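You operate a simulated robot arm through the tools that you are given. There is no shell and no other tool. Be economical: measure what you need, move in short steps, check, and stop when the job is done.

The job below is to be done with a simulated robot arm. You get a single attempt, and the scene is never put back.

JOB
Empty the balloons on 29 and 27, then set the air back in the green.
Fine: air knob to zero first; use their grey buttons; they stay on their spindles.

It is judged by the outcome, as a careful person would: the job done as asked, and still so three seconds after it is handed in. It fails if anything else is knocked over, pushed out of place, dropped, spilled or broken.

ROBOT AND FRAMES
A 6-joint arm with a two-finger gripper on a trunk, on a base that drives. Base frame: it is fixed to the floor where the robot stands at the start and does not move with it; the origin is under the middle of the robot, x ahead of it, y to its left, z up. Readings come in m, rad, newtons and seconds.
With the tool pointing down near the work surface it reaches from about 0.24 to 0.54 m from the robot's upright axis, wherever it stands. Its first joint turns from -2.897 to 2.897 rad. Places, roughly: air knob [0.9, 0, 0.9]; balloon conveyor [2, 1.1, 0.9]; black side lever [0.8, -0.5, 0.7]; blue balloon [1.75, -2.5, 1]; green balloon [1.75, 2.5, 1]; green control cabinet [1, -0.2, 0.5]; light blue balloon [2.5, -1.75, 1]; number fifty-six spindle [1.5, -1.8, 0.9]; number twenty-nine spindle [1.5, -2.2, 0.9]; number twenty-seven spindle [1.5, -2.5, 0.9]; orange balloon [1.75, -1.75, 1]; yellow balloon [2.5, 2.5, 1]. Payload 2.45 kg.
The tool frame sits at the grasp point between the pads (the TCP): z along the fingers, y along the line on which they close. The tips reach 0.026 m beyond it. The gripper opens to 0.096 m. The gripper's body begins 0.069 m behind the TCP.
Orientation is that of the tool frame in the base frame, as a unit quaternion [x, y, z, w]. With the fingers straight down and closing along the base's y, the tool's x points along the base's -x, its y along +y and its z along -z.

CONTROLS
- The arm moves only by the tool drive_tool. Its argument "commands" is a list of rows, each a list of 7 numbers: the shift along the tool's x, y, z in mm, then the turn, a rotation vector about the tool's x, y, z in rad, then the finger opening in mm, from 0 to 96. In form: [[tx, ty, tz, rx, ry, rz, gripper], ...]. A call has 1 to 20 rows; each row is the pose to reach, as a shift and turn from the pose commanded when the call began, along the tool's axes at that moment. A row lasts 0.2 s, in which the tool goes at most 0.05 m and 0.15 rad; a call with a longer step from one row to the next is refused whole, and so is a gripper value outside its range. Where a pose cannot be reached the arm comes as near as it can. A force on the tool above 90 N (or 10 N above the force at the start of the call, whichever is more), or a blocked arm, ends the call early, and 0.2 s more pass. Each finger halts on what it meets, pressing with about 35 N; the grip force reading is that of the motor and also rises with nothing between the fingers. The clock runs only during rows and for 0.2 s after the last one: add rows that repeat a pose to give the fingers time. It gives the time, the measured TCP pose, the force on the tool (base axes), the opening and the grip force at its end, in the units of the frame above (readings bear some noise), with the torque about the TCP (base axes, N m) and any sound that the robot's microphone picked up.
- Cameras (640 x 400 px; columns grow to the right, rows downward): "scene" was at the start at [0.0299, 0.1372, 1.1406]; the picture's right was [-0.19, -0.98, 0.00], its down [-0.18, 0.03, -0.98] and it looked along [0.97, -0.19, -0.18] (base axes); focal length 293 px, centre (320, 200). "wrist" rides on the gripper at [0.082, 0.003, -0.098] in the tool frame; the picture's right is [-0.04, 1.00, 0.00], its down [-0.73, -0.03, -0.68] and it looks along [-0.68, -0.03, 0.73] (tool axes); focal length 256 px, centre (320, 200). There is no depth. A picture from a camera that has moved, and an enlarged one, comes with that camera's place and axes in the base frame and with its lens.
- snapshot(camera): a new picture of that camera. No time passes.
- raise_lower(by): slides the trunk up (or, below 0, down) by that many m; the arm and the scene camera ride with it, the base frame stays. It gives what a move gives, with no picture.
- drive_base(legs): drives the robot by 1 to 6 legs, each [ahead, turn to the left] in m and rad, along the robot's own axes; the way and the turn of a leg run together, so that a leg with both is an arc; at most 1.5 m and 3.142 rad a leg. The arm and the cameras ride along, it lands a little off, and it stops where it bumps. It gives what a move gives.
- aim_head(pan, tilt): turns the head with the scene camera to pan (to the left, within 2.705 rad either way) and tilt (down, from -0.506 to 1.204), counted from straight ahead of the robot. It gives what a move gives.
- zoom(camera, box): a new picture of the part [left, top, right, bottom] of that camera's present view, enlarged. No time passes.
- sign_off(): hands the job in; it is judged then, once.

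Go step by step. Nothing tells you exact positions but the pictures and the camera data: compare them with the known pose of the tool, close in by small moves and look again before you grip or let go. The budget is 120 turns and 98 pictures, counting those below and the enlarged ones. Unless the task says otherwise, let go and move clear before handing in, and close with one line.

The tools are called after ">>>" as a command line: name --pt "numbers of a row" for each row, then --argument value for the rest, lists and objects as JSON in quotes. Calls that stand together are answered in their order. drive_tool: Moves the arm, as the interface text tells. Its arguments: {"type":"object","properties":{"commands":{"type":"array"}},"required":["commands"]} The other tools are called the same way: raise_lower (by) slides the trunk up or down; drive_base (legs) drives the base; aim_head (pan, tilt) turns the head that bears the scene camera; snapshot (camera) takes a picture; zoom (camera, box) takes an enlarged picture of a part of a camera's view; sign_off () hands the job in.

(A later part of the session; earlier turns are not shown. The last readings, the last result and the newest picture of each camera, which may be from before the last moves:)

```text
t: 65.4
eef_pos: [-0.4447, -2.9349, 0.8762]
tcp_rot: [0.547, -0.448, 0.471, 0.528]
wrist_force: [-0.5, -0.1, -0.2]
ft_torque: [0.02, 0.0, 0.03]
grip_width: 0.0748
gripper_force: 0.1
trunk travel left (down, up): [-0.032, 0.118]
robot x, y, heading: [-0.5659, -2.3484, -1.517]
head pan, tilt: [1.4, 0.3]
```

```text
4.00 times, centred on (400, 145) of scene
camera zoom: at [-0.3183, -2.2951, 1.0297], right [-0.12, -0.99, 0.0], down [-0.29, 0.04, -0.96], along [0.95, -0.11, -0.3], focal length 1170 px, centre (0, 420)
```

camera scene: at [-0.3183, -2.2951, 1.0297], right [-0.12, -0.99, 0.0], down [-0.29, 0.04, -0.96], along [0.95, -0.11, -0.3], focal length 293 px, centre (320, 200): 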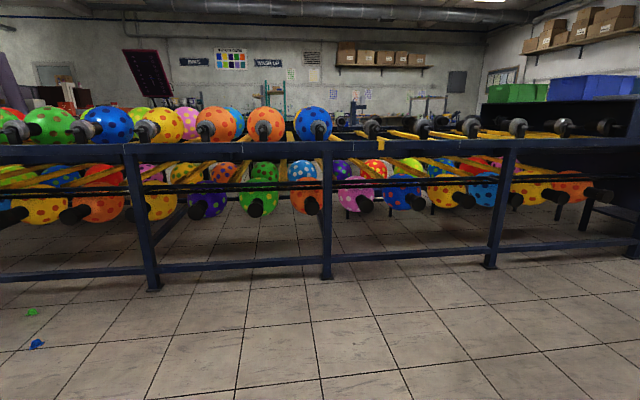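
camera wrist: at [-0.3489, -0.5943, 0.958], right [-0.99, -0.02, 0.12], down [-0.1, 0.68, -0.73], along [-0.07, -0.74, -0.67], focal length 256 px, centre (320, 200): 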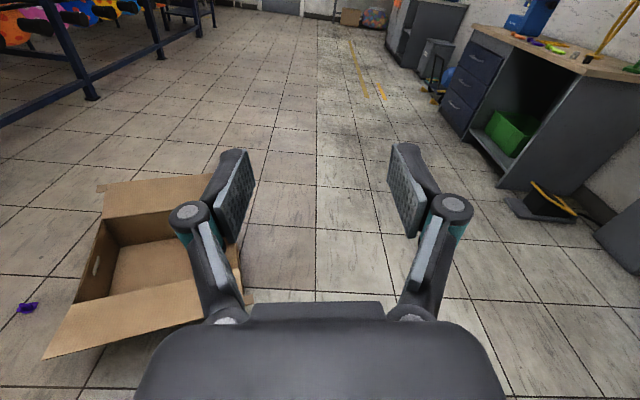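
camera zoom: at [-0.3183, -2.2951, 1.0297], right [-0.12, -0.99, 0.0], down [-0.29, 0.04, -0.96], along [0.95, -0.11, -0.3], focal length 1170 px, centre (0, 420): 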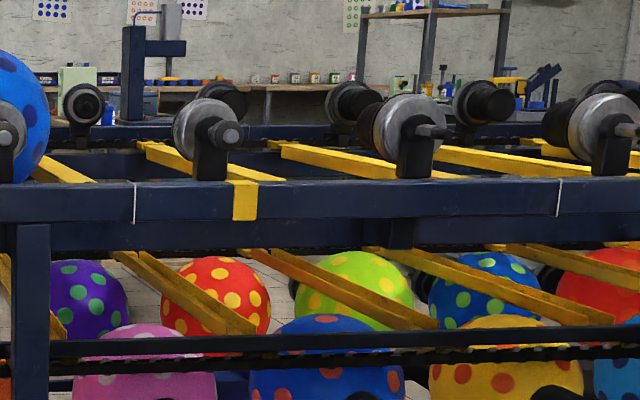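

The right-hand orange balloon (y ≈ -2.16) should be 29 and the blue one (y ≈ -2.51) 27. I turn to face them and come nearer to read the labels.

>>> drive_base --legs '[[0, 1.517], [0.9, 0]]'

>>> aim_head --pan 0.0 --tilt 0.2

>>> snapshot --camera "scene"

>>> snapshot --camera "wrist"

```text
t: 74.0
eef_pos: [0.9524, -2.2688, 0.8768]
tcp_rot: [0.705, 0.05, 0.705, 0.062]
wrist_force: [-0.9, -0.1, -0.3]
ft_torque: [-0.03, -0.02, 0.0]
grip_width: 0.075
gripper_force: 0.0
trunk travel left (down, up): [-0.032, 0.118]
robot x, y, heading: [0.3654, -2.3539, -0.011]
head pan, tilt: [1.4, 0.3]
```

```text
t: 75.5
eef_pos: [0.954, -2.2696, 0.8777]
tcp_rot: [0.705, 0.049, 0.705, 0.063]
wrist_force: [-0.4, 0.2, 0.3]
ft_torque: [0.0, -0.01, -0.02]
grip_width: 0.0749
gripper_force: 0.0
trunk travel left (down, up): [-0.032, 0.118]
robot x, y, heading: [0.3633, -2.3553, -0.012]
head pan, tilt: [0.0, 0.201]
```

```text
61 pictures are left
camera scene: at [0.3949, -2.199, 1.039], right [-0.01, -1.0, 0.0], down [-0.2, 0.0, -0.98], along [0.98, -0.01, -0.2], focal length 293 px, centre (320, 200)
```

scene: 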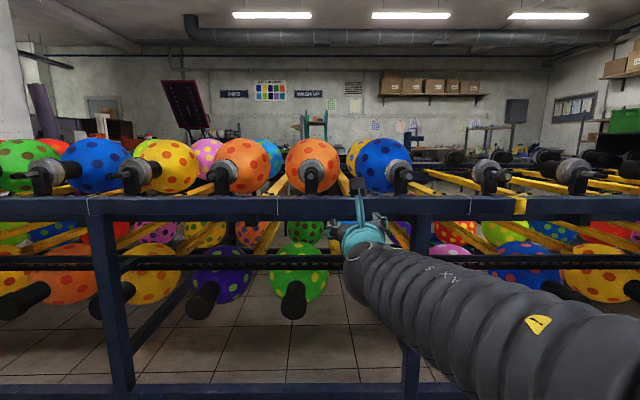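

```text
60 pictures are left
camera wrist: at [0.8533, -2.2577, 0.958], right [-0.02, -0.99, 0.12], down [-0.68, -0.08, -0.73], along [0.73, -0.09, -0.67], focal length 256 px, centre (320, 200)
```

wrist: 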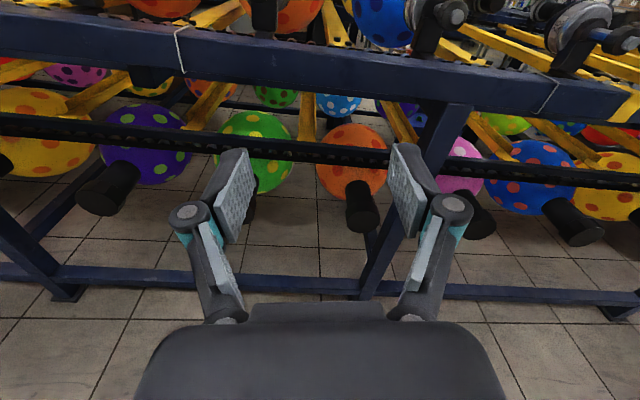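

>>> zoom --camera "scene" --box '[270, 130, 430, 220]'

>>> zoom --camera "scene" --box '[190, 130, 270, 200]'

>>> zoom --camera "scene" --box '[280, 140, 340, 200]'

```text
4.00 times, centred on (350, 175) of scene
camera zoom: at [0.3949, -2.199, 1.039], right [-0.01, -1.0, 0.0], down [-0.2, 0.0, -0.98], along [0.98, -0.01, -0.2], focal length 1170 px, centre (200, 300)
```

zoom: 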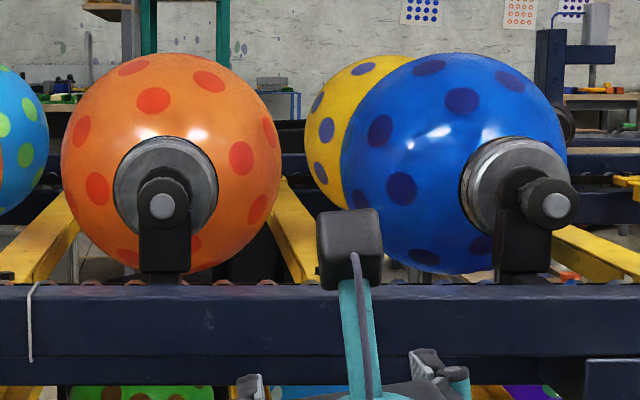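

```text
5.71 times, centred on (230, 165) of scene
camera zoom: at [0.3949, -2.199, 1.039], right [-0.01, -1.0, 0.0], down [-0.2, 0.0, -0.98], along [0.98, -0.01, -0.2], focal length 1672 px, centre (834, 400)
```

zoom: 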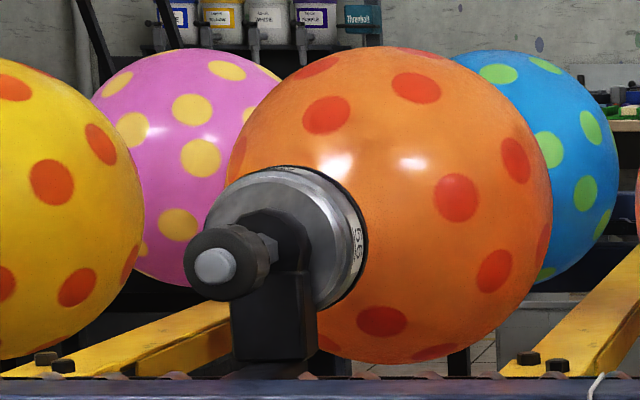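

```text
6.67 times, centred on (310, 170) of scene
camera zoom: at [0.3949, -2.199, 1.039], right [-0.01, -1.0, 0.0], down [-0.2, 0.0, -0.98], along [0.98, -0.01, -0.2], focal length 1951 px, centre (387, 400)
```

zoom: 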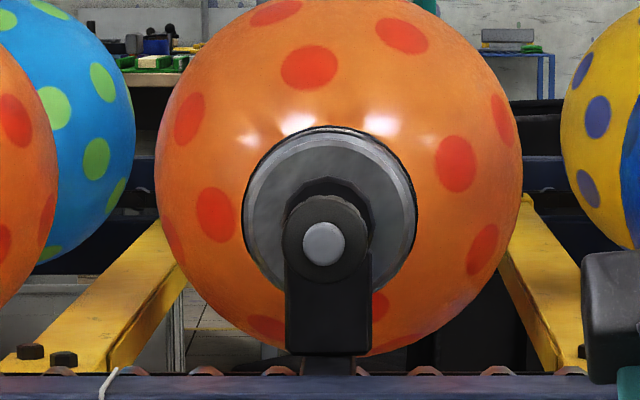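

56 is confirmed on the left orange; so 29 is the right orange and 27 the blue, each with a small grey button at the end of its black boss. I line the closed fingers up with the button of 29 and approach partway.

>>> raise_lower --by 0.045

>>> drive_tool --pt "0 -25 0 0 0 0 40" --pt "0 -50 0 0 0 -0.04 0" --pt "0 -75 0 0 0 -0.08 0" --pt "0 -90 0 0 0 -0.1 0" --pt "0 -90 0 0 0 -0.12 0" --pt "0 -90 0 0 0 -0.12 0"

>>> drive_base --legs '[[0.22, 0]]'

>>> snapshot --camera "wrist"

>>> snapshot --camera "scene"

```text
t: 76.4
eef_pos: [0.953, -2.2688, 0.9222]
tcp_rot: [0.705, 0.05, 0.705, 0.062]
wrist_force: [-0.4, -0.7, -0.1]
ft_torque: [0.01, 0.0, 0.0]
grip_width: 0.0751
gripper_force: 0.0
trunk travel left (down, up): [-0.077, 0.073]
robot x, y, heading: [0.3638, -2.3559, -0.004]
head pan, tilt: [0.0, 0.201]
```

```text
t: 77.8
eef_pos: [0.9546, -2.1803, 0.9082]
tcp_rot: [0.701, 0.093, 0.7, 0.104]
wrist_force: [0.3, -0.2, 0.3]
ft_torque: [0.02, 0.0, -0.04]
grip_width: 0.0001
gripper_force: 28.5
trunk travel left (down, up): [-0.077, 0.073]
robot x, y, heading: [0.3632, -2.3545, -0.009]
head pan, tilt: [0.0, 0.201]
```

```text
t: 79.4
eef_pos: [1.1721, -2.1813, 0.9091]
tcp_rot: [0.701, 0.091, 0.7, 0.105]
wrist_force: [-0.4, -0.3, -0.4]
ft_torque: [0.01, 0.01, -0.02]
grip_width: 0.0
gripper_force: 28.7
trunk travel left (down, up): [-0.077, 0.073]
robot x, y, heading: [0.5807, -2.3521, -0.004]
head pan, tilt: [0.0, 0.201]
```

```text
56 pictures are left
camera wrist: at [1.0719, -2.1602, 0.9876], right [-0.02, -0.97, 0.24], down [-0.68, -0.16, -0.71], along [0.73, -0.17, -0.66], focal length 256 px, centre (320, 200)
```

wrist: 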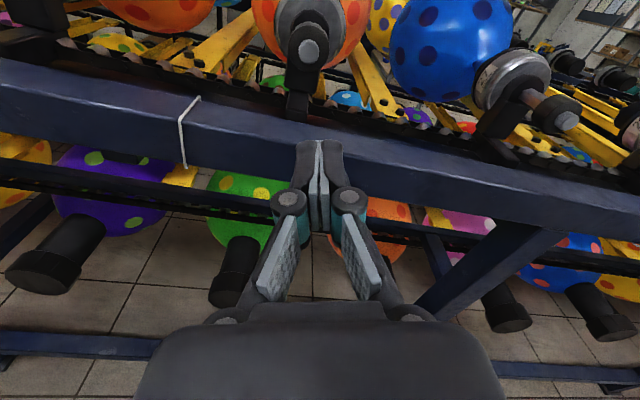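

```text
55 pictures are left
camera scene: at [0.6125, -2.2003, 1.084], right [-0.01, -1.0, 0.0], down [-0.2, 0.0, -0.98], along [0.98, -0.01, -0.2], focal length 293 px, centre (320, 200)
```

scene: 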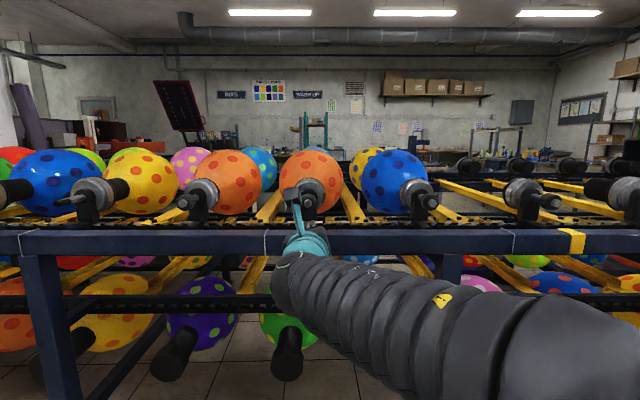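

Button of 29 triangulates to about (1.37, -2.172, 0.920). I level the roll, align, and advance to about 5 cm short.

>>> drive_tool --pt "7 -3 0 0 0 0.13 0" --pt "14 -5 20 0 0 0.27 0" --pt "14 -5 60 0 0 0.27 0" --pt "14 -5 100 0 0 0.27 0" --pt "14 -5 120 0 0 0.27 0" --pt "14 -5 120 0 0 0.27 0"

>>> snapshot --camera "wrist"

>>> zoom --camera "scene" --box '[240, 140, 400, 260]'

```text
t: 80.8
eef_pos: [1.2932, -2.1744, 0.9199]
tcp_rot: [0.707, -0.002, 0.707, 0.009]
wrist_force: [-0.3, -0.8, 0.1]
ft_torque: [0.0, -0.02, 0.01]
grip_width: 0.0
gripper_force: 28.0
trunk travel left (down, up): [-0.077, 0.073]
robot x, y, heading: [0.5795, -2.3579, -0.007]
head pan, tilt: [0.0, 0.201]
```

```text
54 pictures are left
camera wrist: at [1.1929, -2.1757, 1.0012], right [-0.02, -1.0, -0.03], down [-0.68, 0.03, -0.73], along [0.74, 0.01, -0.68], focal length 256 px, centre (320, 200)
```

wrist: 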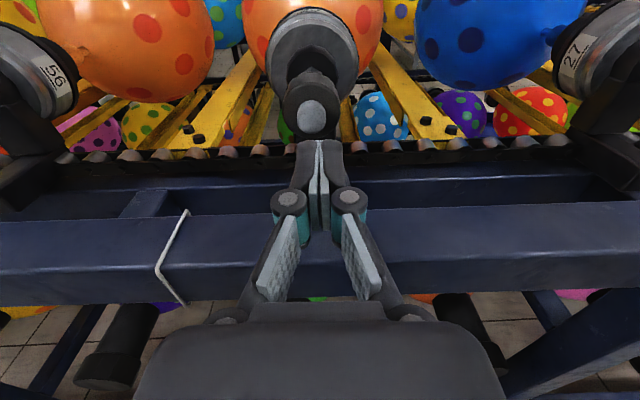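

```text
3.33 times, centred on (320, 200) of scene
camera zoom: at [0.6125, -2.2003, 1.084], right [-0.01, -1.0, 0.0], down [-0.2, 0.0, -0.98], along [0.98, -0.01, -0.2], focal length 975 px, centre (320, 200)
```

zoom: 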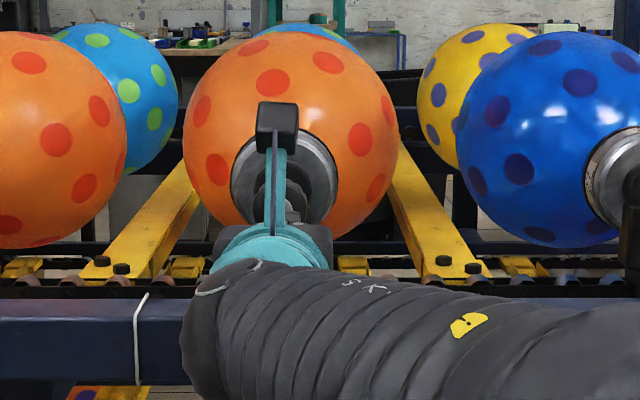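

Labels 56 and 27 flank it, so this is 29. Button at (1.370, -2.169, 0.920); I correct 5 mm left and press in slowly.

>>> drive_tool --pt "1 -5 20 0 0 0 0" --pt "1 -5 40 0 0 0 0" --pt "1 -5 46 0 0 0 0" --pt "1 -5 49 0 0 0 0" --pt "1 -5 52 0 0 0 0" --pt "1 -5 54 0 0 0 0"

>>> snapshot --camera "wrist"

```text
t: 82.2
eef_pos: [1.3452, -2.1692, 0.9205]
tcp_rot: [0.707, -0.003, 0.707, 0.009]
wrist_force: [-1.7, 0.5, -0.7]
ft_torque: [-0.02, 0.06, 0.04]
grip_width: 0.0
gripper_force: 28.4
trunk travel left (down, up): [-0.077, 0.073]
robot x, y, heading: [0.5816, -2.3558, -0.008]
head pan, tilt: [0.0, 0.201]
```

```text
52 pictures are left
camera wrist: at [1.2454, -2.1708, 1.0032], right [-0.02, -1.0, -0.03], down [-0.68, 0.03, -0.73], along [0.74, 0.01, -0.68], focal length 256 px, centre (320, 200)
```

wrist: 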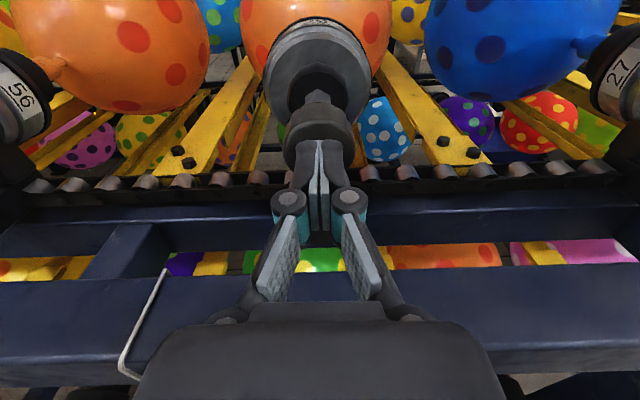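

Fingertips are about at the button; I press a few mm further and hold.

>>> drive_tool --pt "0 0 2 0 0 0 0" --pt "0 0 4 0 0 0 0" --pt "0 0 6 0 0 0 0" --pt "0 0 6 0 0 0 0"

>>> snapshot --camera "wrist"

```text
t: 83.2
eef_pos: [1.3493, -2.1707, 0.9214]
tcp_rot: [0.706, -0.002, 0.708, 0.009]
wrist_force: [-47.8, -4.1, -14.0]
ft_torque: [0.0, 0.44, -0.03]
grip_width: 0.006
gripper_force: 28.6
trunk travel left (down, up): [-0.077, 0.073]
robot x, y, heading: [0.5777, -2.3535, -0.005]
head pan, tilt: [0.0, 0.201]
```

```text
51 pictures are left
camera wrist: at [1.2494, -2.1709, 1.0036], right [-0.02, -1.0, -0.03], down [-0.68, 0.03, -0.74], along [0.74, 0.01, -0.68], focal length 256 px, centre (320, 200)
```

wrist: 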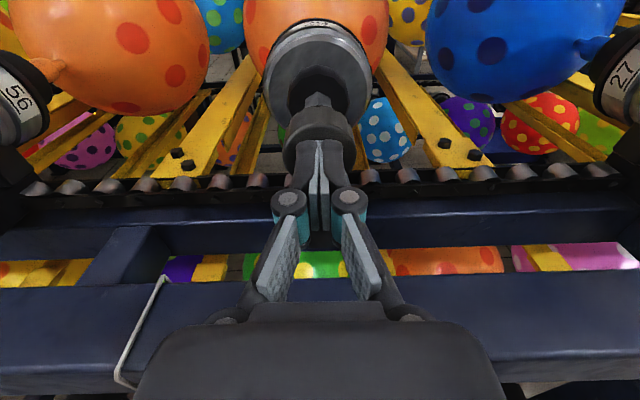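

Pushing at 48 N; I hold and watch whether balloon 29 shrinks.

>>> drive_tool --pt "0 0 0 0 0 0 0" --pt "0 0 1 0 0 0 0" --pt "0 0 1 0 0 0 0" --pt "0 0 1 0 0 0 0" --pt "0 0 1 0 0 0 0" --pt "0 0 1 0 0 0 0" --pt "0 0 1 0 0 0 0" --pt "0 0 1 0 0 0 0"

>>> zoom --camera "scene" --box '[240, 140, 400, 260]'

>>> zoom --camera "wrist" --box '[260, 70, 380, 220]'

```text
t: 85.0
eef_pos: [1.3502, -2.1693, 0.9233]
tcp_rot: [0.706, -0.002, 0.708, 0.009]
wrist_force: [-71.3, -1.8, -20.2]
ft_torque: [-0.02, 0.81, 0.02]
grip_width: 0.0061
gripper_force: 29.0
trunk travel left (down, up): [-0.077, 0.073]
robot x, y, heading: [0.5792, -2.3559, -0.003]
head pan, tilt: [0.0, 0.201]
```

```text
3.33 times, centred on (320, 200) of scene
camera zoom: at [0.6093, -2.2002, 1.0841], right [-0.01, -1.0, 0.0], down [-0.2, 0.0, -0.98], along [0.98, -0.01, -0.2], focal length 975 px, centre (320, 200)
```

zoom: 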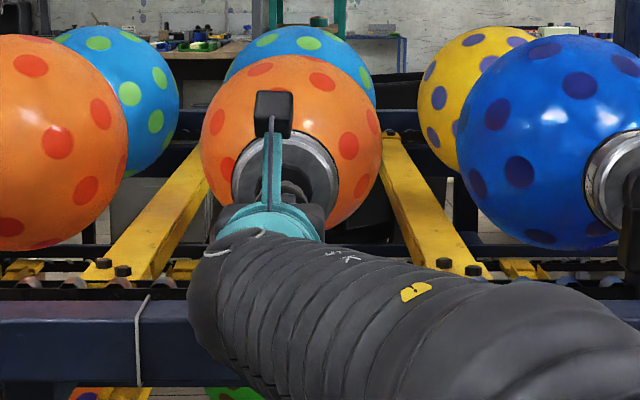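

```text
2.67 times, centred on (320, 145) of wrist
camera zoom: at [1.2504, -2.1706, 1.0044], right [-0.02, -1.0, -0.03], down [-0.68, 0.03, -0.74], along [0.74, 0.01, -0.68], focal length 683 px, centre (320, 347)
```

zoom: 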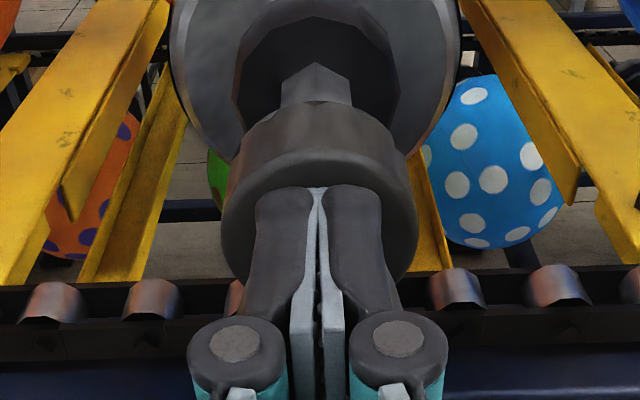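

Balloon 29 is shrinking, so the button is held down properly. I keep holding.

>>> drive_tool --pt "0 0 0 0 0 0 0" --pt "0 0 0 0 0 0 0" --pt "0 0 0 0 0 0 0" --pt "0 0 0 0 0 0 0" --pt "0 0 0 0 0 0 0" --pt "0 0 0 0 0 0 0" --pt "0 0 0 0 0 0 0" --pt "0 0 0 0 0 0 0" --pt "0 0 0 0 0 0 0" --pt "0 0 0 0 0 0 0" --pt "0 0 0 0 0 0 0" --pt "0 0 0 0 0 0 0" --pt "0 0 0 0 0 0 0" --pt "0 0 0 0 0 0 0" --pt "0 0 0 0 0 0 0" --pt "0 0 0 0 0 0 0" --pt "0 0 0 0 0 0 0" --pt "0 0 0 0 0 0 0" --pt "0 0 0 0 0 0 0" --pt "0 0 0 0 0 0 0"

>>> zoom --camera "scene" --box '[240, 140, 400, 260]'

```text
t: 89.2
eef_pos: [1.351, -2.1701, 0.9238]
tcp_rot: [0.705, -0.003, 0.709, 0.01]
wrist_force: [-65.9, 1.8, -9.8]
ft_torque: [0.03, 0.57, 0.08]
grip_width: 0.0061
gripper_force: 28.1
trunk travel left (down, up): [-0.077, 0.073]
robot x, y, heading: [0.5766, -2.3526, -0.007]
head pan, tilt: [0.0, 0.201]
```

```text
3.33 times, centred on (320, 200) of scene
camera zoom: at [0.609, -2.2, 1.0841], right [-0.01, -1.0, 0.0], down [-0.2, 0.0, -0.98], along [0.98, -0.01, -0.2], focal length 975 px, centre (320, 200)
```

zoom: 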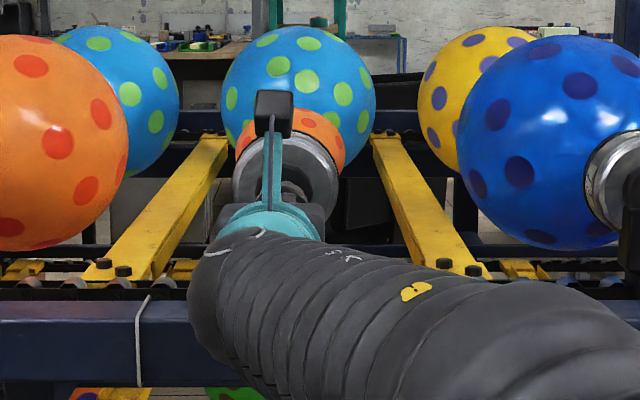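

Much smaller; a few more seconds of holding.

>>> drive_tool --pt "0 0 0 0 0 0 0" --pt "0 0 0 0 0 0 0" --pt "0 0 0 0 0 0 0" --pt "0 0 0 0 0 0 0" --pt "0 0 0 0 0 0 0" --pt "0 0 0 0 0 0 0" --pt "0 0 0 0 0 0 0" --pt "0 0 0 0 0 0 0" --pt "0 0 0 0 0 0 0" --pt "0 0 0 0 0 0 0" --pt "0 0 0 0 0 0 0" --pt "0 0 0 0 0 0 0" --pt "0 0 0 0 0 0 0" --pt "0 0 0 0 0 0 0" --pt "0 0 0 0 0 0 0" --pt "0 0 0 0 0 0 0" --pt "0 0 0 0 0 0 0" --pt "0 0 0 0 0 0 0" --pt "0 0 0 0 0 0 0" --pt "0 0 0 0 0 0 0"

>>> snapshot --camera "wrist"

>>> zoom --camera "scene" --box '[240, 140, 400, 260]'

```text
t: 93.4
eef_pos: [1.3504, -2.1706, 0.924]
tcp_rot: [0.705, -0.002, 0.709, 0.009]
wrist_force: [-61.5, 2.5, -3.6]
ft_torque: [0.03, 0.4, 0.18]
grip_width: 0.0061
gripper_force: 28.5
trunk travel left (down, up): [-0.077, 0.073]
robot x, y, heading: [0.5843, -2.3533, -0.01]
head pan, tilt: [0.0, 0.201]
```

```text
47 pictures are left
camera wrist: at [1.2499, -2.1707, 1.0053], right [-0.02, -1.0, -0.03], down [-0.68, 0.03, -0.74], along [0.74, 0.01, -0.68], focal length 256 px, centre (320, 200)
```

wrist: 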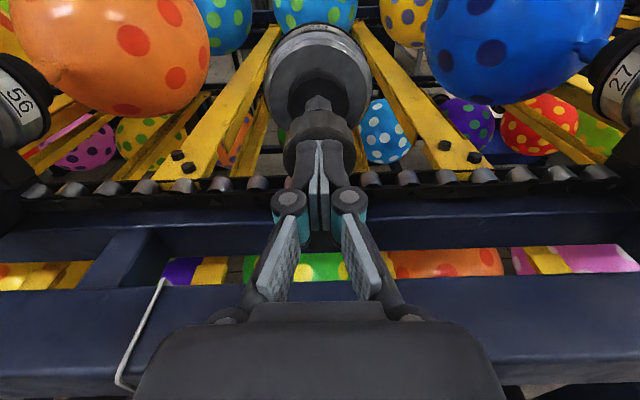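

```text
3.33 times, centred on (320, 200) of scene
camera zoom: at [0.6088, -2.2, 1.0841], right [-0.01, -1.0, 0.0], down [-0.2, 0.0, -0.98], along [0.98, -0.01, -0.2], focal length 975 px, centre (320, 200)
```

zoom: 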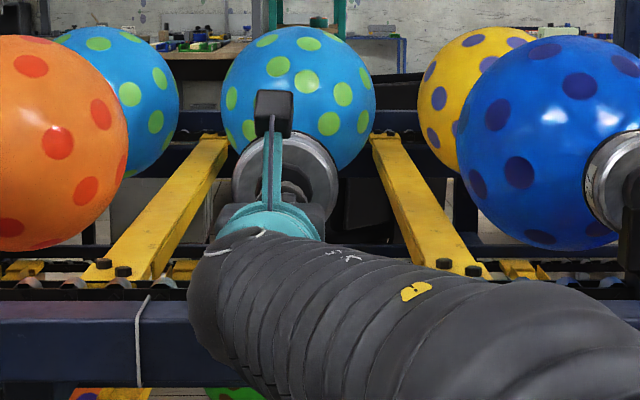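

The balloon is now hidden behind its drum. I hold some seconds more to be sure it's empty, then back off.

>>> drive_tool --pt "0 0 0 0 0 0 0" --pt "0 0 0 0 0 0 0" --pt "0 0 0 0 0 0 0" --pt "0 0 0 0 0 0 0" --pt "0 0 0 0 0 0 0" --pt "0 0 0 0 0 0 0" --pt "0 0 0 0 0 0 0" --pt "0 0 0 0 0 0 0" --pt "0 0 0 0 0 0 0" --pt "0 0 0 0 0 0 0" --pt "0 0 0 0 0 0 0" --pt "0 0 0 0 0 0 0" --pt "0 0 0 0 0 0 0" --pt "0 0 0 0 0 0 0" --pt "0 0 0 0 0 0 0" --pt "0 0 0 0 0 0 0" --pt "0 0 0 0 0 0 0" --pt "0 0 0 0 0 0 0" --pt "0 0 0 0 0 0 0" --pt "0 0 0 0 0 0 0"

>>> drive_tool --pt "0 0 -20 0 0 0 0" --pt "0 0 -60 0 0 0 0" --pt "0 0 -100 0 0 0 0" --pt "0 0 -140 0 0 0 0" --pt "0 0 -140 0 0 0 0"

>>> snapshot --camera "wrist"

```text
t: 97.6
eef_pos: [1.3501, -2.1704, 0.9244]
tcp_rot: [0.705, -0.002, 0.709, 0.009]
wrist_force: [-63.0, 3.0, 0.0]
ft_torque: [0.0, 0.3, 0.17]
grip_width: 0.0059
gripper_force: 28.7
trunk travel left (down, up): [-0.077, 0.073]
robot x, y, heading: [0.5778, -2.3541, -0.006]
head pan, tilt: [0.0, 0.201]
```

```text
t: 98.8
eef_pos: [1.214, -2.1678, 0.9218]
tcp_rot: [0.707, -0.002, 0.707, 0.009]
wrist_force: [0.8, 0.4, -0.3]
ft_torque: [-0.01, 0.0, 0.0]
grip_width: 0.0
gripper_force: 28.4
trunk travel left (down, up): [-0.077, 0.073]
robot x, y, heading: [0.5806, -2.3537, -0.003]
head pan, tilt: [0.0, 0.201]
```

```text
45 pictures are left
camera wrist: at [1.1145, -2.1688, 1.0037], right [-0.02, -1.0, -0.03], down [-0.68, 0.03, -0.73], along [0.73, 0.01, -0.68], focal length 256 px, centre (320, 200)
```

wrist: 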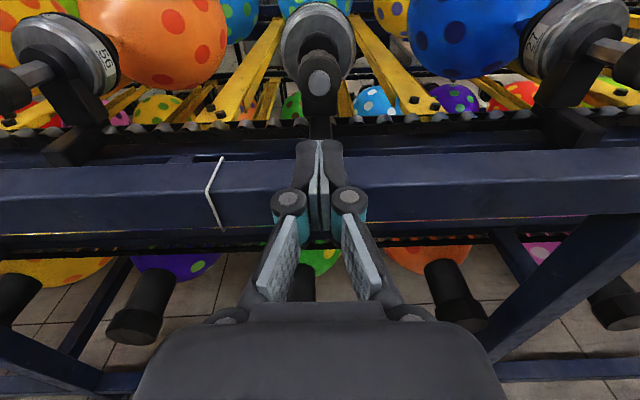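

29 looks empty from here; I'll check from the side later. Now I shift the base 0.35 m to the right with a reversing S-curve to face 27.

>>> drive_base --legs '[[-0.4, 0.9], [-0.4, -0.9], [0.55, 0]]'

>>> snapshot --camera "scene"

>>> snapshot --camera "wrist"

```text
t: 106.6
eef_pos: [1.0605, -2.5123, 0.9222]
tcp_rot: [0.707, -0.007, 0.707, 0.013]
wrist_force: [-0.2, 0.1, -0.3]
ft_torque: [-0.02, 0.03, 0.02]
grip_width: 0.0
gripper_force: 28.5
trunk travel left (down, up): [-0.077, 0.073]
robot x, y, heading: [0.4224, -2.691, -0.009]
head pan, tilt: [0.0, 0.201]
```

```text
44 pictures are left
camera scene: at [0.4569, -2.5384, 1.084], right [-0.01, -1.0, 0.0], down [-0.2, 0.0, -0.98], along [0.98, -0.01, -0.2], focal length 293 px, centre (320, 200)
```

scene: 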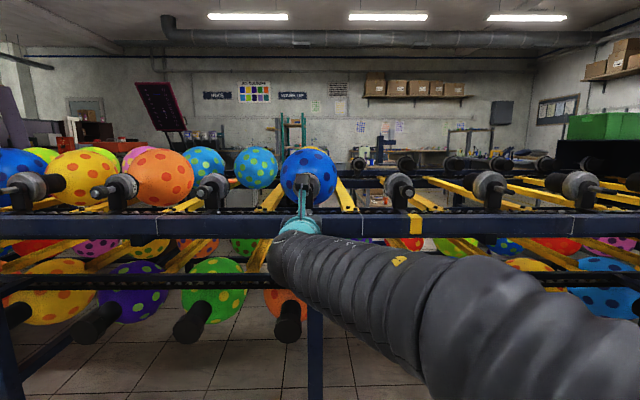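

```text
43 pictures are left
camera wrist: at [0.9596, -2.5117, 1.0038], right [-0.02, -1.0, -0.03], down [-0.68, 0.04, -0.73], along [0.74, 0.0, -0.68], focal length 256 px, centre (320, 200)
```

wrist: 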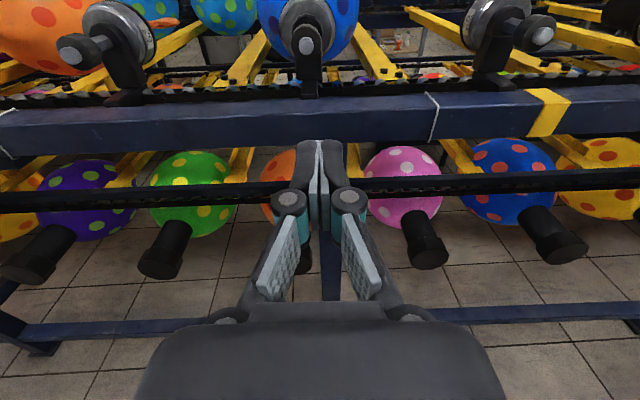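

The flat orange balloon of 29 shows by its drum; button 27 is at about (1.37, -2.501, 0.920). I drive closer and correct.

>>> zoom --camera "scene" --box '[180, 140, 340, 220]'

>>> drive_base --legs '[[0.15, 0]]'

>>> drive_tool --pt "-1 -10 30 0 0 0 0" --pt "-1 -10 65 0 0 0 0" --pt "-1 -10 65 0 0 0 0"

>>> snapshot --camera "wrist"

```text
4.00 times, centred on (260, 180) of scene
camera zoom: at [0.4569, -2.5384, 1.084], right [-0.01, -1.0, 0.0], down [-0.2, 0.0, -0.98], along [0.98, -0.01, -0.2], focal length 1170 px, centre (560, 280)
```

zoom: 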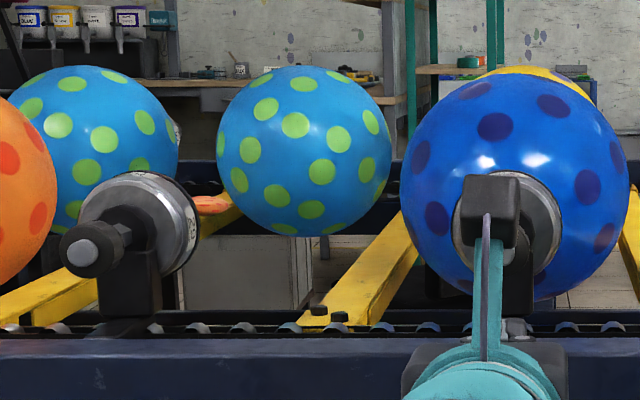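

```text
t: 108.0
eef_pos: [1.2086, -2.513, 0.9224]
tcp_rot: [0.707, -0.005, 0.707, 0.012]
wrist_force: [0.2, 1.0, -0.6]
ft_torque: [-0.02, 0.02, -0.01]
grip_width: 0.0
gripper_force: 28.3
trunk travel left (down, up): [-0.077, 0.073]
robot x, y, heading: [0.5724, -2.694, -0.013]
head pan, tilt: [0.0, 0.201]
```

```text
t: 108.8
eef_pos: [1.2745, -2.5045, 0.9223]
tcp_rot: [0.707, -0.005, 0.707, 0.011]
wrist_force: [-0.3, -0.6, -0.5]
ft_torque: [0.03, 0.01, 0.0]
grip_width: 0.0001
gripper_force: 28.8
trunk travel left (down, up): [-0.077, 0.073]
robot x, y, heading: [0.5756, -2.6963, -0.012]
head pan, tilt: [0.0, 0.201]
```

```text
41 pictures are left
camera wrist: at [1.1746, -2.505, 1.0026], right [-0.02, -1.0, -0.03], down [-0.68, 0.04, -0.73], along [0.73, 0.0, -0.68], focal length 256 px, centre (320, 200)
```

wrist: 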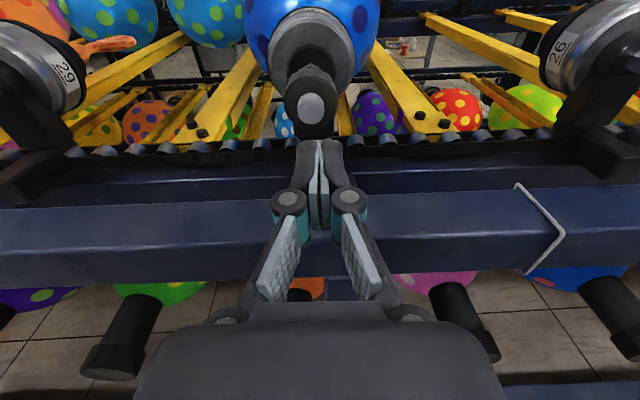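

29's balloon hangs flat on its spindle. The spindle ahead is 27 (26 to its right); I press its button.

>>> drive_tool --pt "-1 -4 30 0 0 0 0" --pt "-1 -4 60 0 0 0 0" --pt "-1 -4 68 0 0 0 0" --pt "-1 -4 72 0 0 0 0" --pt "-1 -4 75 0 0 0 0" --pt "-1 -4 77 0 0 0 0" --pt "-1 -4 78 0 0 0 0" --pt "-1 -4 78 0 0 0 0" --pt "-1 -4 78 0 0 0 0"

```text
t: 110.8
eef_pos: [1.3498, -2.5035, 0.9211]
tcp_rot: [0.706, -0.005, 0.708, 0.01]
wrist_force: [-57.6, -4.1, -18.7]
ft_torque: [-0.02, 0.54, 0.03]
grip_width: 0.006
gripper_force: 29.2
trunk travel left (down, up): [-0.077, 0.073]
robot x, y, heading: [0.5736, -2.6951, -0.009]
head pan, tilt: [0.0, 0.201]
```

Pressing at about 58 N, same as before; I hold it.

>>> drive_tool --pt "0 0 1 0 0 0 0" --pt "0 0 1 0 0 0 0" --pt "0 0 1 0 0 0 0" --pt "0 0 1 0 0 0 0" --pt "0 0 1 0 0 0 0" --pt "0 0 1 0 0 0 0" --pt "0 0 1 0 0 0 0" --pt "0 0 1 0 0 0 0" --pt "0 0 1 0 0 0 0" --pt "0 0 1 0 0 0 0" --pt "0 0 1 0 0 0 0" --pt "0 0 1 0 0 0 0" --pt "0 0 1 0 0 0 0" --pt "0 0 1 0 0 0 0" --pt "0 0 1 0 0 0 0" --pt "0 0 1 0 0 0 0" --pt "0 0 1 0 0 0 0" --pt "0 0 1 0 0 0 0" --pt "0 0 1 0 0 0 0" --pt "0 0 1 0 0 0 0"

>>> drive_tool --pt "0 0 0 0 0 0 0" --pt "0 0 0 0 0 0 0" --pt "0 0 0 0 0 0 0" --pt "0 0 0 0 0 0 0" --pt "0 0 0 0 0 0 0" --pt "0 0 0 0 0 0 0" --pt "0 0 0 0 0 0 0" --pt "0 0 0 0 0 0 0" --pt "0 0 0 0 0 0 0" --pt "0 0 0 0 0 0 0" --pt "0 0 0 0 0 0 0" --pt "0 0 0 0 0 0 0" --pt "0 0 0 0 0 0 0" --pt "0 0 0 0 0 0 0" --pt "0 0 0 0 0 0 0" --pt "0 0 0 0 0 0 0" --pt "0 0 0 0 0 0 0" --pt "0 0 0 0 0 0 0" --pt "0 0 0 0 0 0 0" --pt "0 0 0 0 0 0 0"

>>> drive_tool --pt "0 0 0 0 0 0 0" --pt "0 0 0 0 0 0 0" --pt "0 0 0 0 0 0 0" --pt "0 0 0 0 0 0 0" --pt "0 0 0 0 0 0 0" --pt "0 0 0 0 0 0 0" --pt "0 0 0 0 0 0 0" --pt "0 0 0 0 0 0 0" --pt "0 0 0 0 0 0 0" --pt "0 0 0 0 0 0 0" --pt "0 0 0 0 0 0 0" --pt "0 0 0 0 0 0 0" --pt "0 0 0 0 0 0 0" --pt "0 0 0 0 0 0 0" --pt "0 0 0 0 0 0 0" --pt "0 0 0 0 0 0 0" --pt "0 0 0 0 0 0 0" --pt "0 0 0 0 0 0 0" --pt "0 0 0 0 0 0 0" --pt "0 0 0 0 0 0 0"

>>> snapshot --camera "wrist"

>>> zoom --camera "scene" --box '[180, 140, 380, 260]'

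```text
t: 115.0
eef_pos: [1.3507, -2.5028, 0.9222]
tcp_rot: [0.705, -0.005, 0.709, 0.013]
wrist_force: [-62.1, 2.7, -12.3]
ft_torque: [0.04, 0.55, 0.18]
grip_width: 0.006
gripper_force: 28.5
trunk travel left (down, up): [-0.077, 0.073]
robot x, y, heading: [0.5704, -2.6962, -0.012]
head pan, tilt: [0.0, 0.201]
```

```text
t: 119.2
eef_pos: [1.3492, -2.5035, 0.9228]
tcp_rot: [0.705, -0.006, 0.709, 0.012]
wrist_force: [-58.8, 4.1, -3.4]
ft_torque: [0.04, 0.34, 0.2]
grip_width: 0.0063
gripper_force: 28.2
trunk travel left (down, up): [-0.077, 0.073]
robot x, y, heading: [0.5722, -2.6945, -0.009]
head pan, tilt: [0.0, 0.201]
```

```text
t: 123.4
eef_pos: [1.3495, -2.5042, 0.9236]
tcp_rot: [0.705, -0.006, 0.709, 0.013]
wrist_force: [-57.7, 4.2, -0.5]
ft_torque: [0.0, 0.31, 0.18]
grip_width: 0.0059
gripper_force: 28.2
trunk travel left (down, up): [-0.077, 0.073]
robot x, y, heading: [0.5719, -2.6974, -0.011]
head pan, tilt: [0.0, 0.201]
```

```text
40 pictures are left
camera wrist: at [1.2496, -2.5026, 1.0043], right [-0.02, -1.0, -0.03], down [-0.67, 0.04, -0.74], along [0.74, 0.0, -0.68], focal length 256 px, centre (320, 200)
```

wrist: 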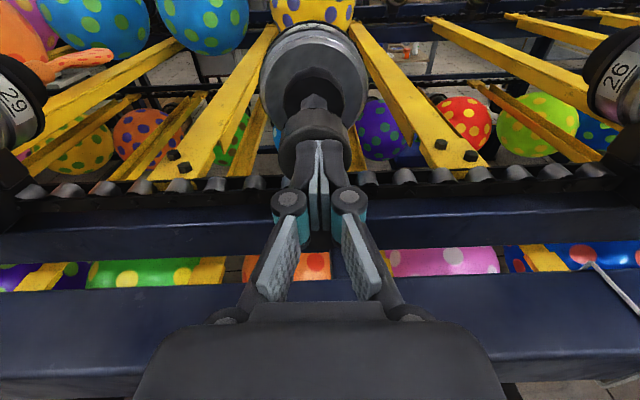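

```text
3.20 times, centred on (280, 200) of scene
camera zoom: at [0.6029, -2.5397, 1.0841], right [-0.01, -1.0, 0.0], down [-0.2, 0.0, -0.98], along [0.98, -0.01, -0.2], focal length 936 px, centre (448, 200)
```

zoom: 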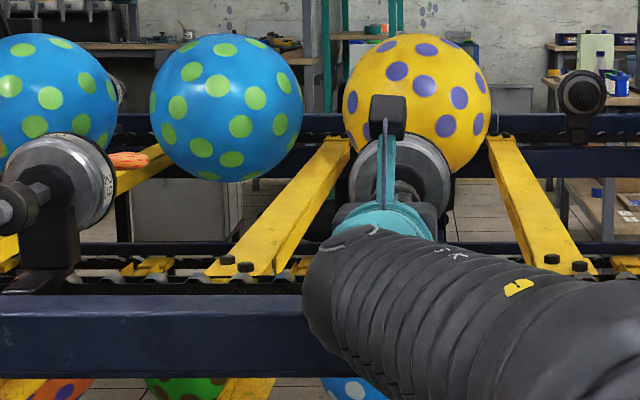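

Balloon 27 is down too. I retract, and look at both before heading back to the cabinet.

>>> drive_tool --pt "0 0 -20 0 0 0 0" --pt "0 0 -60 0 0 0 0" --pt "0 0 -100 0 0 0 0" --pt "0 0 -140 0 0 0 0" --pt "0 0 -140 0 0 0 0"

>>> drive_base --legs '[[-1.15, 0], [0, 1.57]]'

>>> aim_head --pan -1.3 --tilt 0.2

>>> snapshot --camera "scene"

>>> snapshot --camera "wrist"

```text
t: 124.6
eef_pos: [1.2137, -2.5011, 0.9229]
tcp_rot: [0.707, -0.005, 0.707, 0.011]
wrist_force: [-0.8, -0.7, -0.1]
ft_torque: [0.01, 0.02, 0.01]
grip_width: 0.0003
gripper_force: 28.4
trunk travel left (down, up): [-0.077, 0.073]
robot x, y, heading: [0.5745, -2.6955, -0.013]
head pan, tilt: [0.0, 0.201]
```

```text
t: 134.3
eef_pos: [-0.7749, -2.0379, 0.9218]
tcp_rot: [0.505, 0.495, 0.509, -0.491]
wrist_force: [0.0, -0.4, 0.8]
ft_torque: [-0.01, 0.0, 0.03]
grip_width: 0.0002
gripper_force: 28.1
trunk travel left (down, up): [-0.077, 0.073]
robot x, y, heading: [-0.585, -2.6814, 1.56]
head pan, tilt: [0.0, 0.201]
```

```text
t: 135.8
eef_pos: [-0.7755, -2.0377, 0.9226]
tcp_rot: [0.505, 0.495, 0.509, -0.491]
wrist_force: [0.7, -0.5, 0.1]
ft_torque: [0.01, -0.05, 0.01]
grip_width: 0.0002
gripper_force: 28.3
trunk travel left (down, up): [-0.077, 0.073]
robot x, y, heading: [-0.5846, -2.6782, 1.555]
head pan, tilt: [-1.3, 0.201]
```

```text
38 pictures are left
camera scene: at [-0.6529, -2.7171, 1.0841], right [0.25, -0.97, 0.0], down [-0.19, -0.05, -0.98], along [0.95, 0.25, -0.2], focal length 293 px, centre (320, 200)
```

scene: 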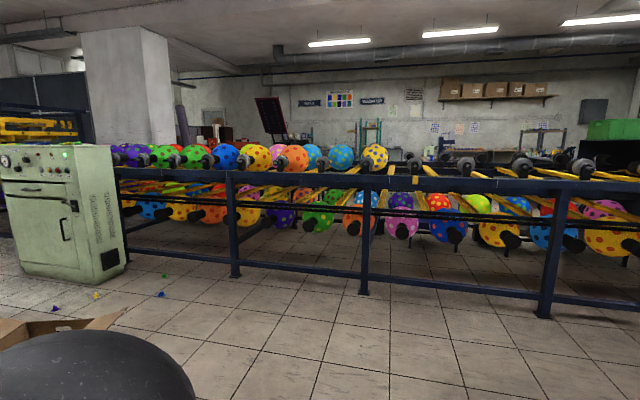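

```text
37 pictures are left
camera wrist: at [-0.7766, -2.1365, 1.0038], right [1.0, -0.03, -0.03], down [-0.04, -0.68, -0.73], along [0.0, 0.74, -0.68], focal length 256 px, centre (320, 200)
```

wrist: 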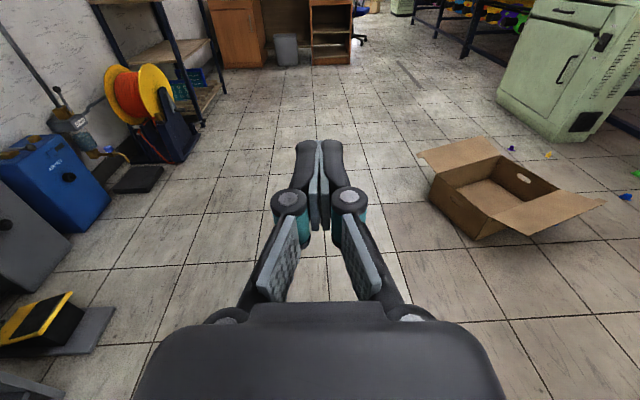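

The way back past the box is clear at x ≈ -0.58. I drive back to the cabinet, turn to face it, and lower the trunk to the earlier height.

>>> drive_base --legs '[[1.4, 0.03], [1.2, 0], [0, -1.58], [0.5, 0]]'

>>> raise_lower --by -0.045

>>> aim_head --pan -0.1 --tilt 0.25

>>> snapshot --camera "scene"

>>> snapshot --camera "wrist"

```text
t: 154.9
eef_pos: [0.5811, 0.147, 0.9219]
tcp_rot: [0.707, -0.006, 0.707, 0.012]
wrist_force: [0.9, -0.3, -0.3]
ft_torque: [-0.02, -0.01, 0.0]
grip_width: 0.0
gripper_force: 28.3
trunk travel left (down, up): [-0.077, 0.073]
robot x, y, heading: [-0.0591, -0.0456, -0.013]
head pan, tilt: [-1.3, 0.201]
```

```text
t: 155.8
eef_pos: [0.5824, 0.1467, 0.8764]
tcp_rot: [0.707, -0.006, 0.707, 0.012]
wrist_force: [-1.4, -0.3, 0.0]
ft_torque: [0.02, 0.01, 0.02]
grip_width: 0.0
gripper_force: 28.3
trunk travel left (down, up): [-0.032, 0.118]
robot x, y, heading: [-0.0615, -0.0468, -0.012]
head pan, tilt: [-1.3, 0.201]
```

```text
t: 157.2
eef_pos: [0.5817, 0.1467, 0.8783]
tcp_rot: [0.707, -0.005, 0.707, 0.012]
wrist_force: [-0.3, 0.2, -0.2]
ft_torque: [-0.04, -0.02, 0.0]
grip_width: 0.0
gripper_force: 28.6
trunk travel left (down, up): [-0.032, 0.118]
robot x, y, heading: [-0.0585, -0.0516, -0.016]
head pan, tilt: [-0.099, 0.25]
```

```text
36 pictures are left
camera scene: at [-0.0265, 0.098, 1.0345], right [-0.11, -0.99, 0.0], down [-0.25, 0.03, -0.97], along [0.96, -0.11, -0.25], focal length 293 px, centre (320, 200)
```

scene: 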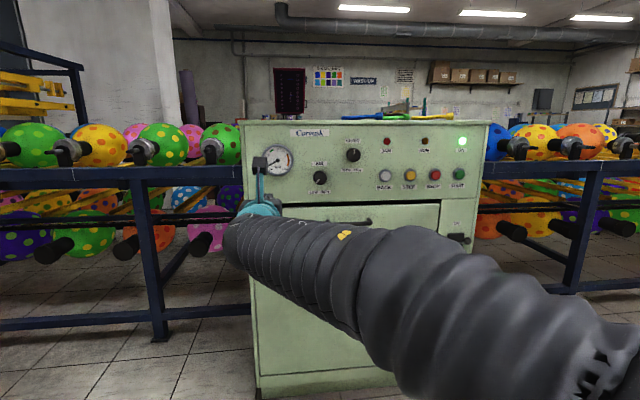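

```text
35 pictures are left
camera wrist: at [0.4817, 0.1466, 0.9588], right [-0.02, -1.0, -0.03], down [-0.68, 0.04, -0.73], along [0.74, 0.0, -0.68], focal length 256 px, centre (320, 200)
```

wrist: 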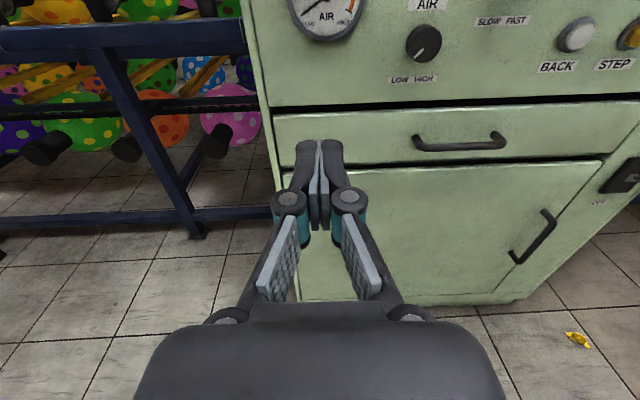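

Knob still reads zero. I open the fingers, shift right to the knob's line and drive forward.

>>> drive_tool --pt "0 35 0 0 0 0 20" --pt "0 70 0 0 0 0 40" --pt "0 105 0 0 0 0 60" --pt "-2 135 0 0 0 0 70" --pt "-2 149 0 0 0 0 70" --pt "-2 149 0 0 0 0 70"

>>> drive_base --legs '[[0.18, 0.015]]'

>>> snapshot --camera "wrist"

>>> snapshot --camera "scene"

```text
t: 158.6
eef_pos: [0.5806, -0.0014, 0.8781]
tcp_rot: [0.707, -0.005, 0.707, 0.012]
wrist_force: [0.6, -0.4, -0.5]
ft_torque: [-0.01, 0.01, 0.0]
grip_width: 0.0703
gripper_force: 0.1
trunk travel left (down, up): [-0.032, 0.118]
robot x, y, heading: [-0.0576, -0.0469, -0.009]
head pan, tilt: [-0.099, 0.25]
```

```text
t: 160.1
eef_pos: [0.759, 0.008, 0.8788]
tcp_rot: [0.707, 0.0, 0.707, 0.006]
wrist_force: [-0.3, 0.4, 0.3]
ft_torque: [-0.02, 0.0, 0.0]
grip_width: 0.0699
gripper_force: 0.0
trunk travel left (down, up): [-0.032, 0.118]
robot x, y, heading: [0.1207, -0.0485, 0.007]
head pan, tilt: [-0.099, 0.25]
```

```text
34 pictures are left
camera wrist: at [0.6591, 0.0068, 0.9594], right [-0.01, -1.0, -0.03], down [-0.68, 0.03, -0.73], along [0.74, 0.01, -0.68], focal length 256 px, centre (320, 200)
```

wrist: 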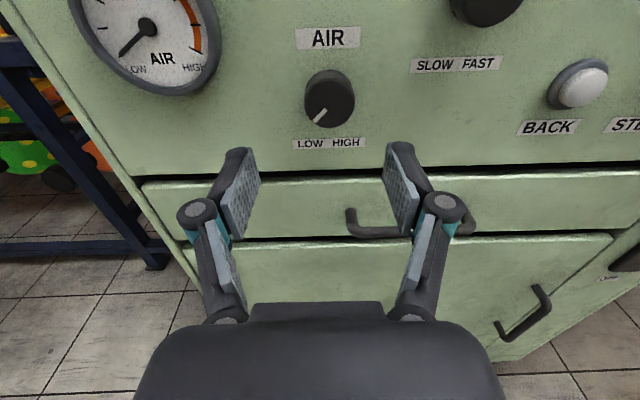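

```text
33 pictures are left
camera scene: at [0.1515, 0.0979, 1.0345], right [-0.09, -1.0, 0.0], down [-0.25, 0.02, -0.97], along [0.96, -0.09, -0.25], focal length 293 px, centre (320, 200)
```

scene: 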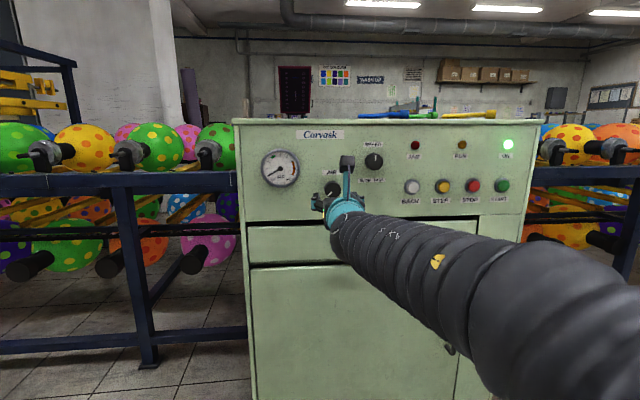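

Knob centre at about (0.868, 0.001, 0.875). I align, advance and grip.

>>> drive_tool --pt "-4 6 20 0 0 0 70" --pt "-4 6 50 0 0 0 70" --pt "-4 6 80 0 0 0 70" --pt "-4 6 94 0 0 0 70" --pt "-4 6 94 0 0 0 50" --pt "-4 6 94 0 0 0 30" --pt "-4 6 94 0 0 0 30" --pt "-4 6 94 0 0 0 30"

>>> snapshot --camera "wrist"

```text
t: 161.9
eef_pos: [0.8541, -0.0011, 0.8747]
tcp_rot: [0.706, -0.001, 0.708, 0.007]
wrist_force: [1.0, -8.0, 1.2]
ft_torque: [0.09, -0.02, -0.25]
grip_width: 0.0404
gripper_force: 45.0
trunk travel left (down, up): [-0.032, 0.118]
robot x, y, heading: [0.1166, -0.0485, 0.004]
head pan, tilt: [-0.099, 0.25]
```

```text
32 pictures are left
camera wrist: at [0.7531, -0.0014, 0.9554], right [-0.01, -1.0, -0.03], down [-0.68, 0.03, -0.73], along [0.74, 0.01, -0.68], focal length 256 px, centre (320, 200)
```

wrist: 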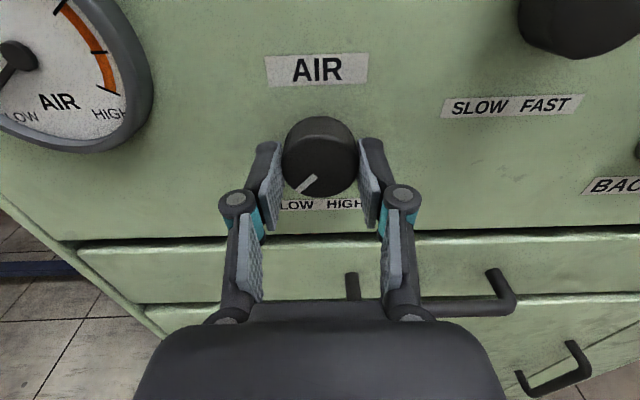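

Gripped with little side load. I turn clockwise about 1.2 rad first and read the gauge.

>>> drive_tool --pt "0 0 0 0 0 0.15 28" --pt "0 0 0 0 0 0.3 28" --pt "0 0 0 0 0 0.45 28" --pt "0 0 0 0 0 0.6 28" --pt "0 0 0 0 0 0.75 28" --pt "0 0 0 0 0 0.9 28" --pt "0 0 0 0 0 1.05 28" --pt "0 0 0 0 0 1.2 28" --pt "0 0 0 0 0 1.2 28"

>>> zoom --camera "scene" --box '[240, 130, 340, 205]'

```text
t: 163.9
eef_pos: [0.8536, 0.0001, 0.8748]
tcp_rot: [0.583, -0.399, 0.587, -0.396]
wrist_force: [-16.1, -10.7, -6.8]
ft_torque: [0.0, 0.07, -0.42]
grip_width: 0.0403
gripper_force: 44.8
trunk travel left (down, up): [-0.032, 0.118]
robot x, y, heading: [0.1219, -0.0486, 0.007]
head pan, tilt: [-0.099, 0.25]
```

```text
5.33 times, centred on (290, 168) of scene
camera zoom: at [0.151, 0.0972, 1.0345], right [-0.09, -1.0, 0.0], down [-0.25, 0.02, -0.97], along [0.96, -0.09, -0.25], focal length 1561 px, centre (480, 373)
```

zoom: 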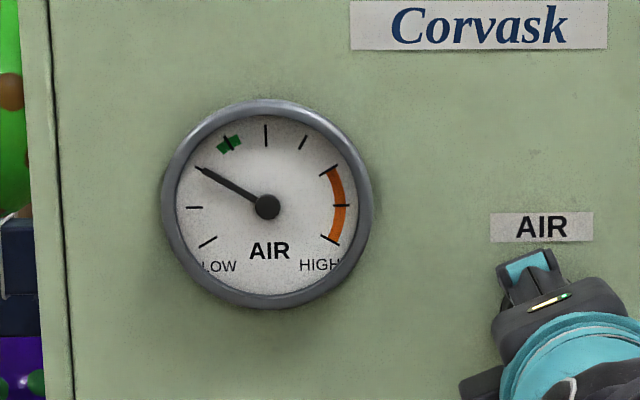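

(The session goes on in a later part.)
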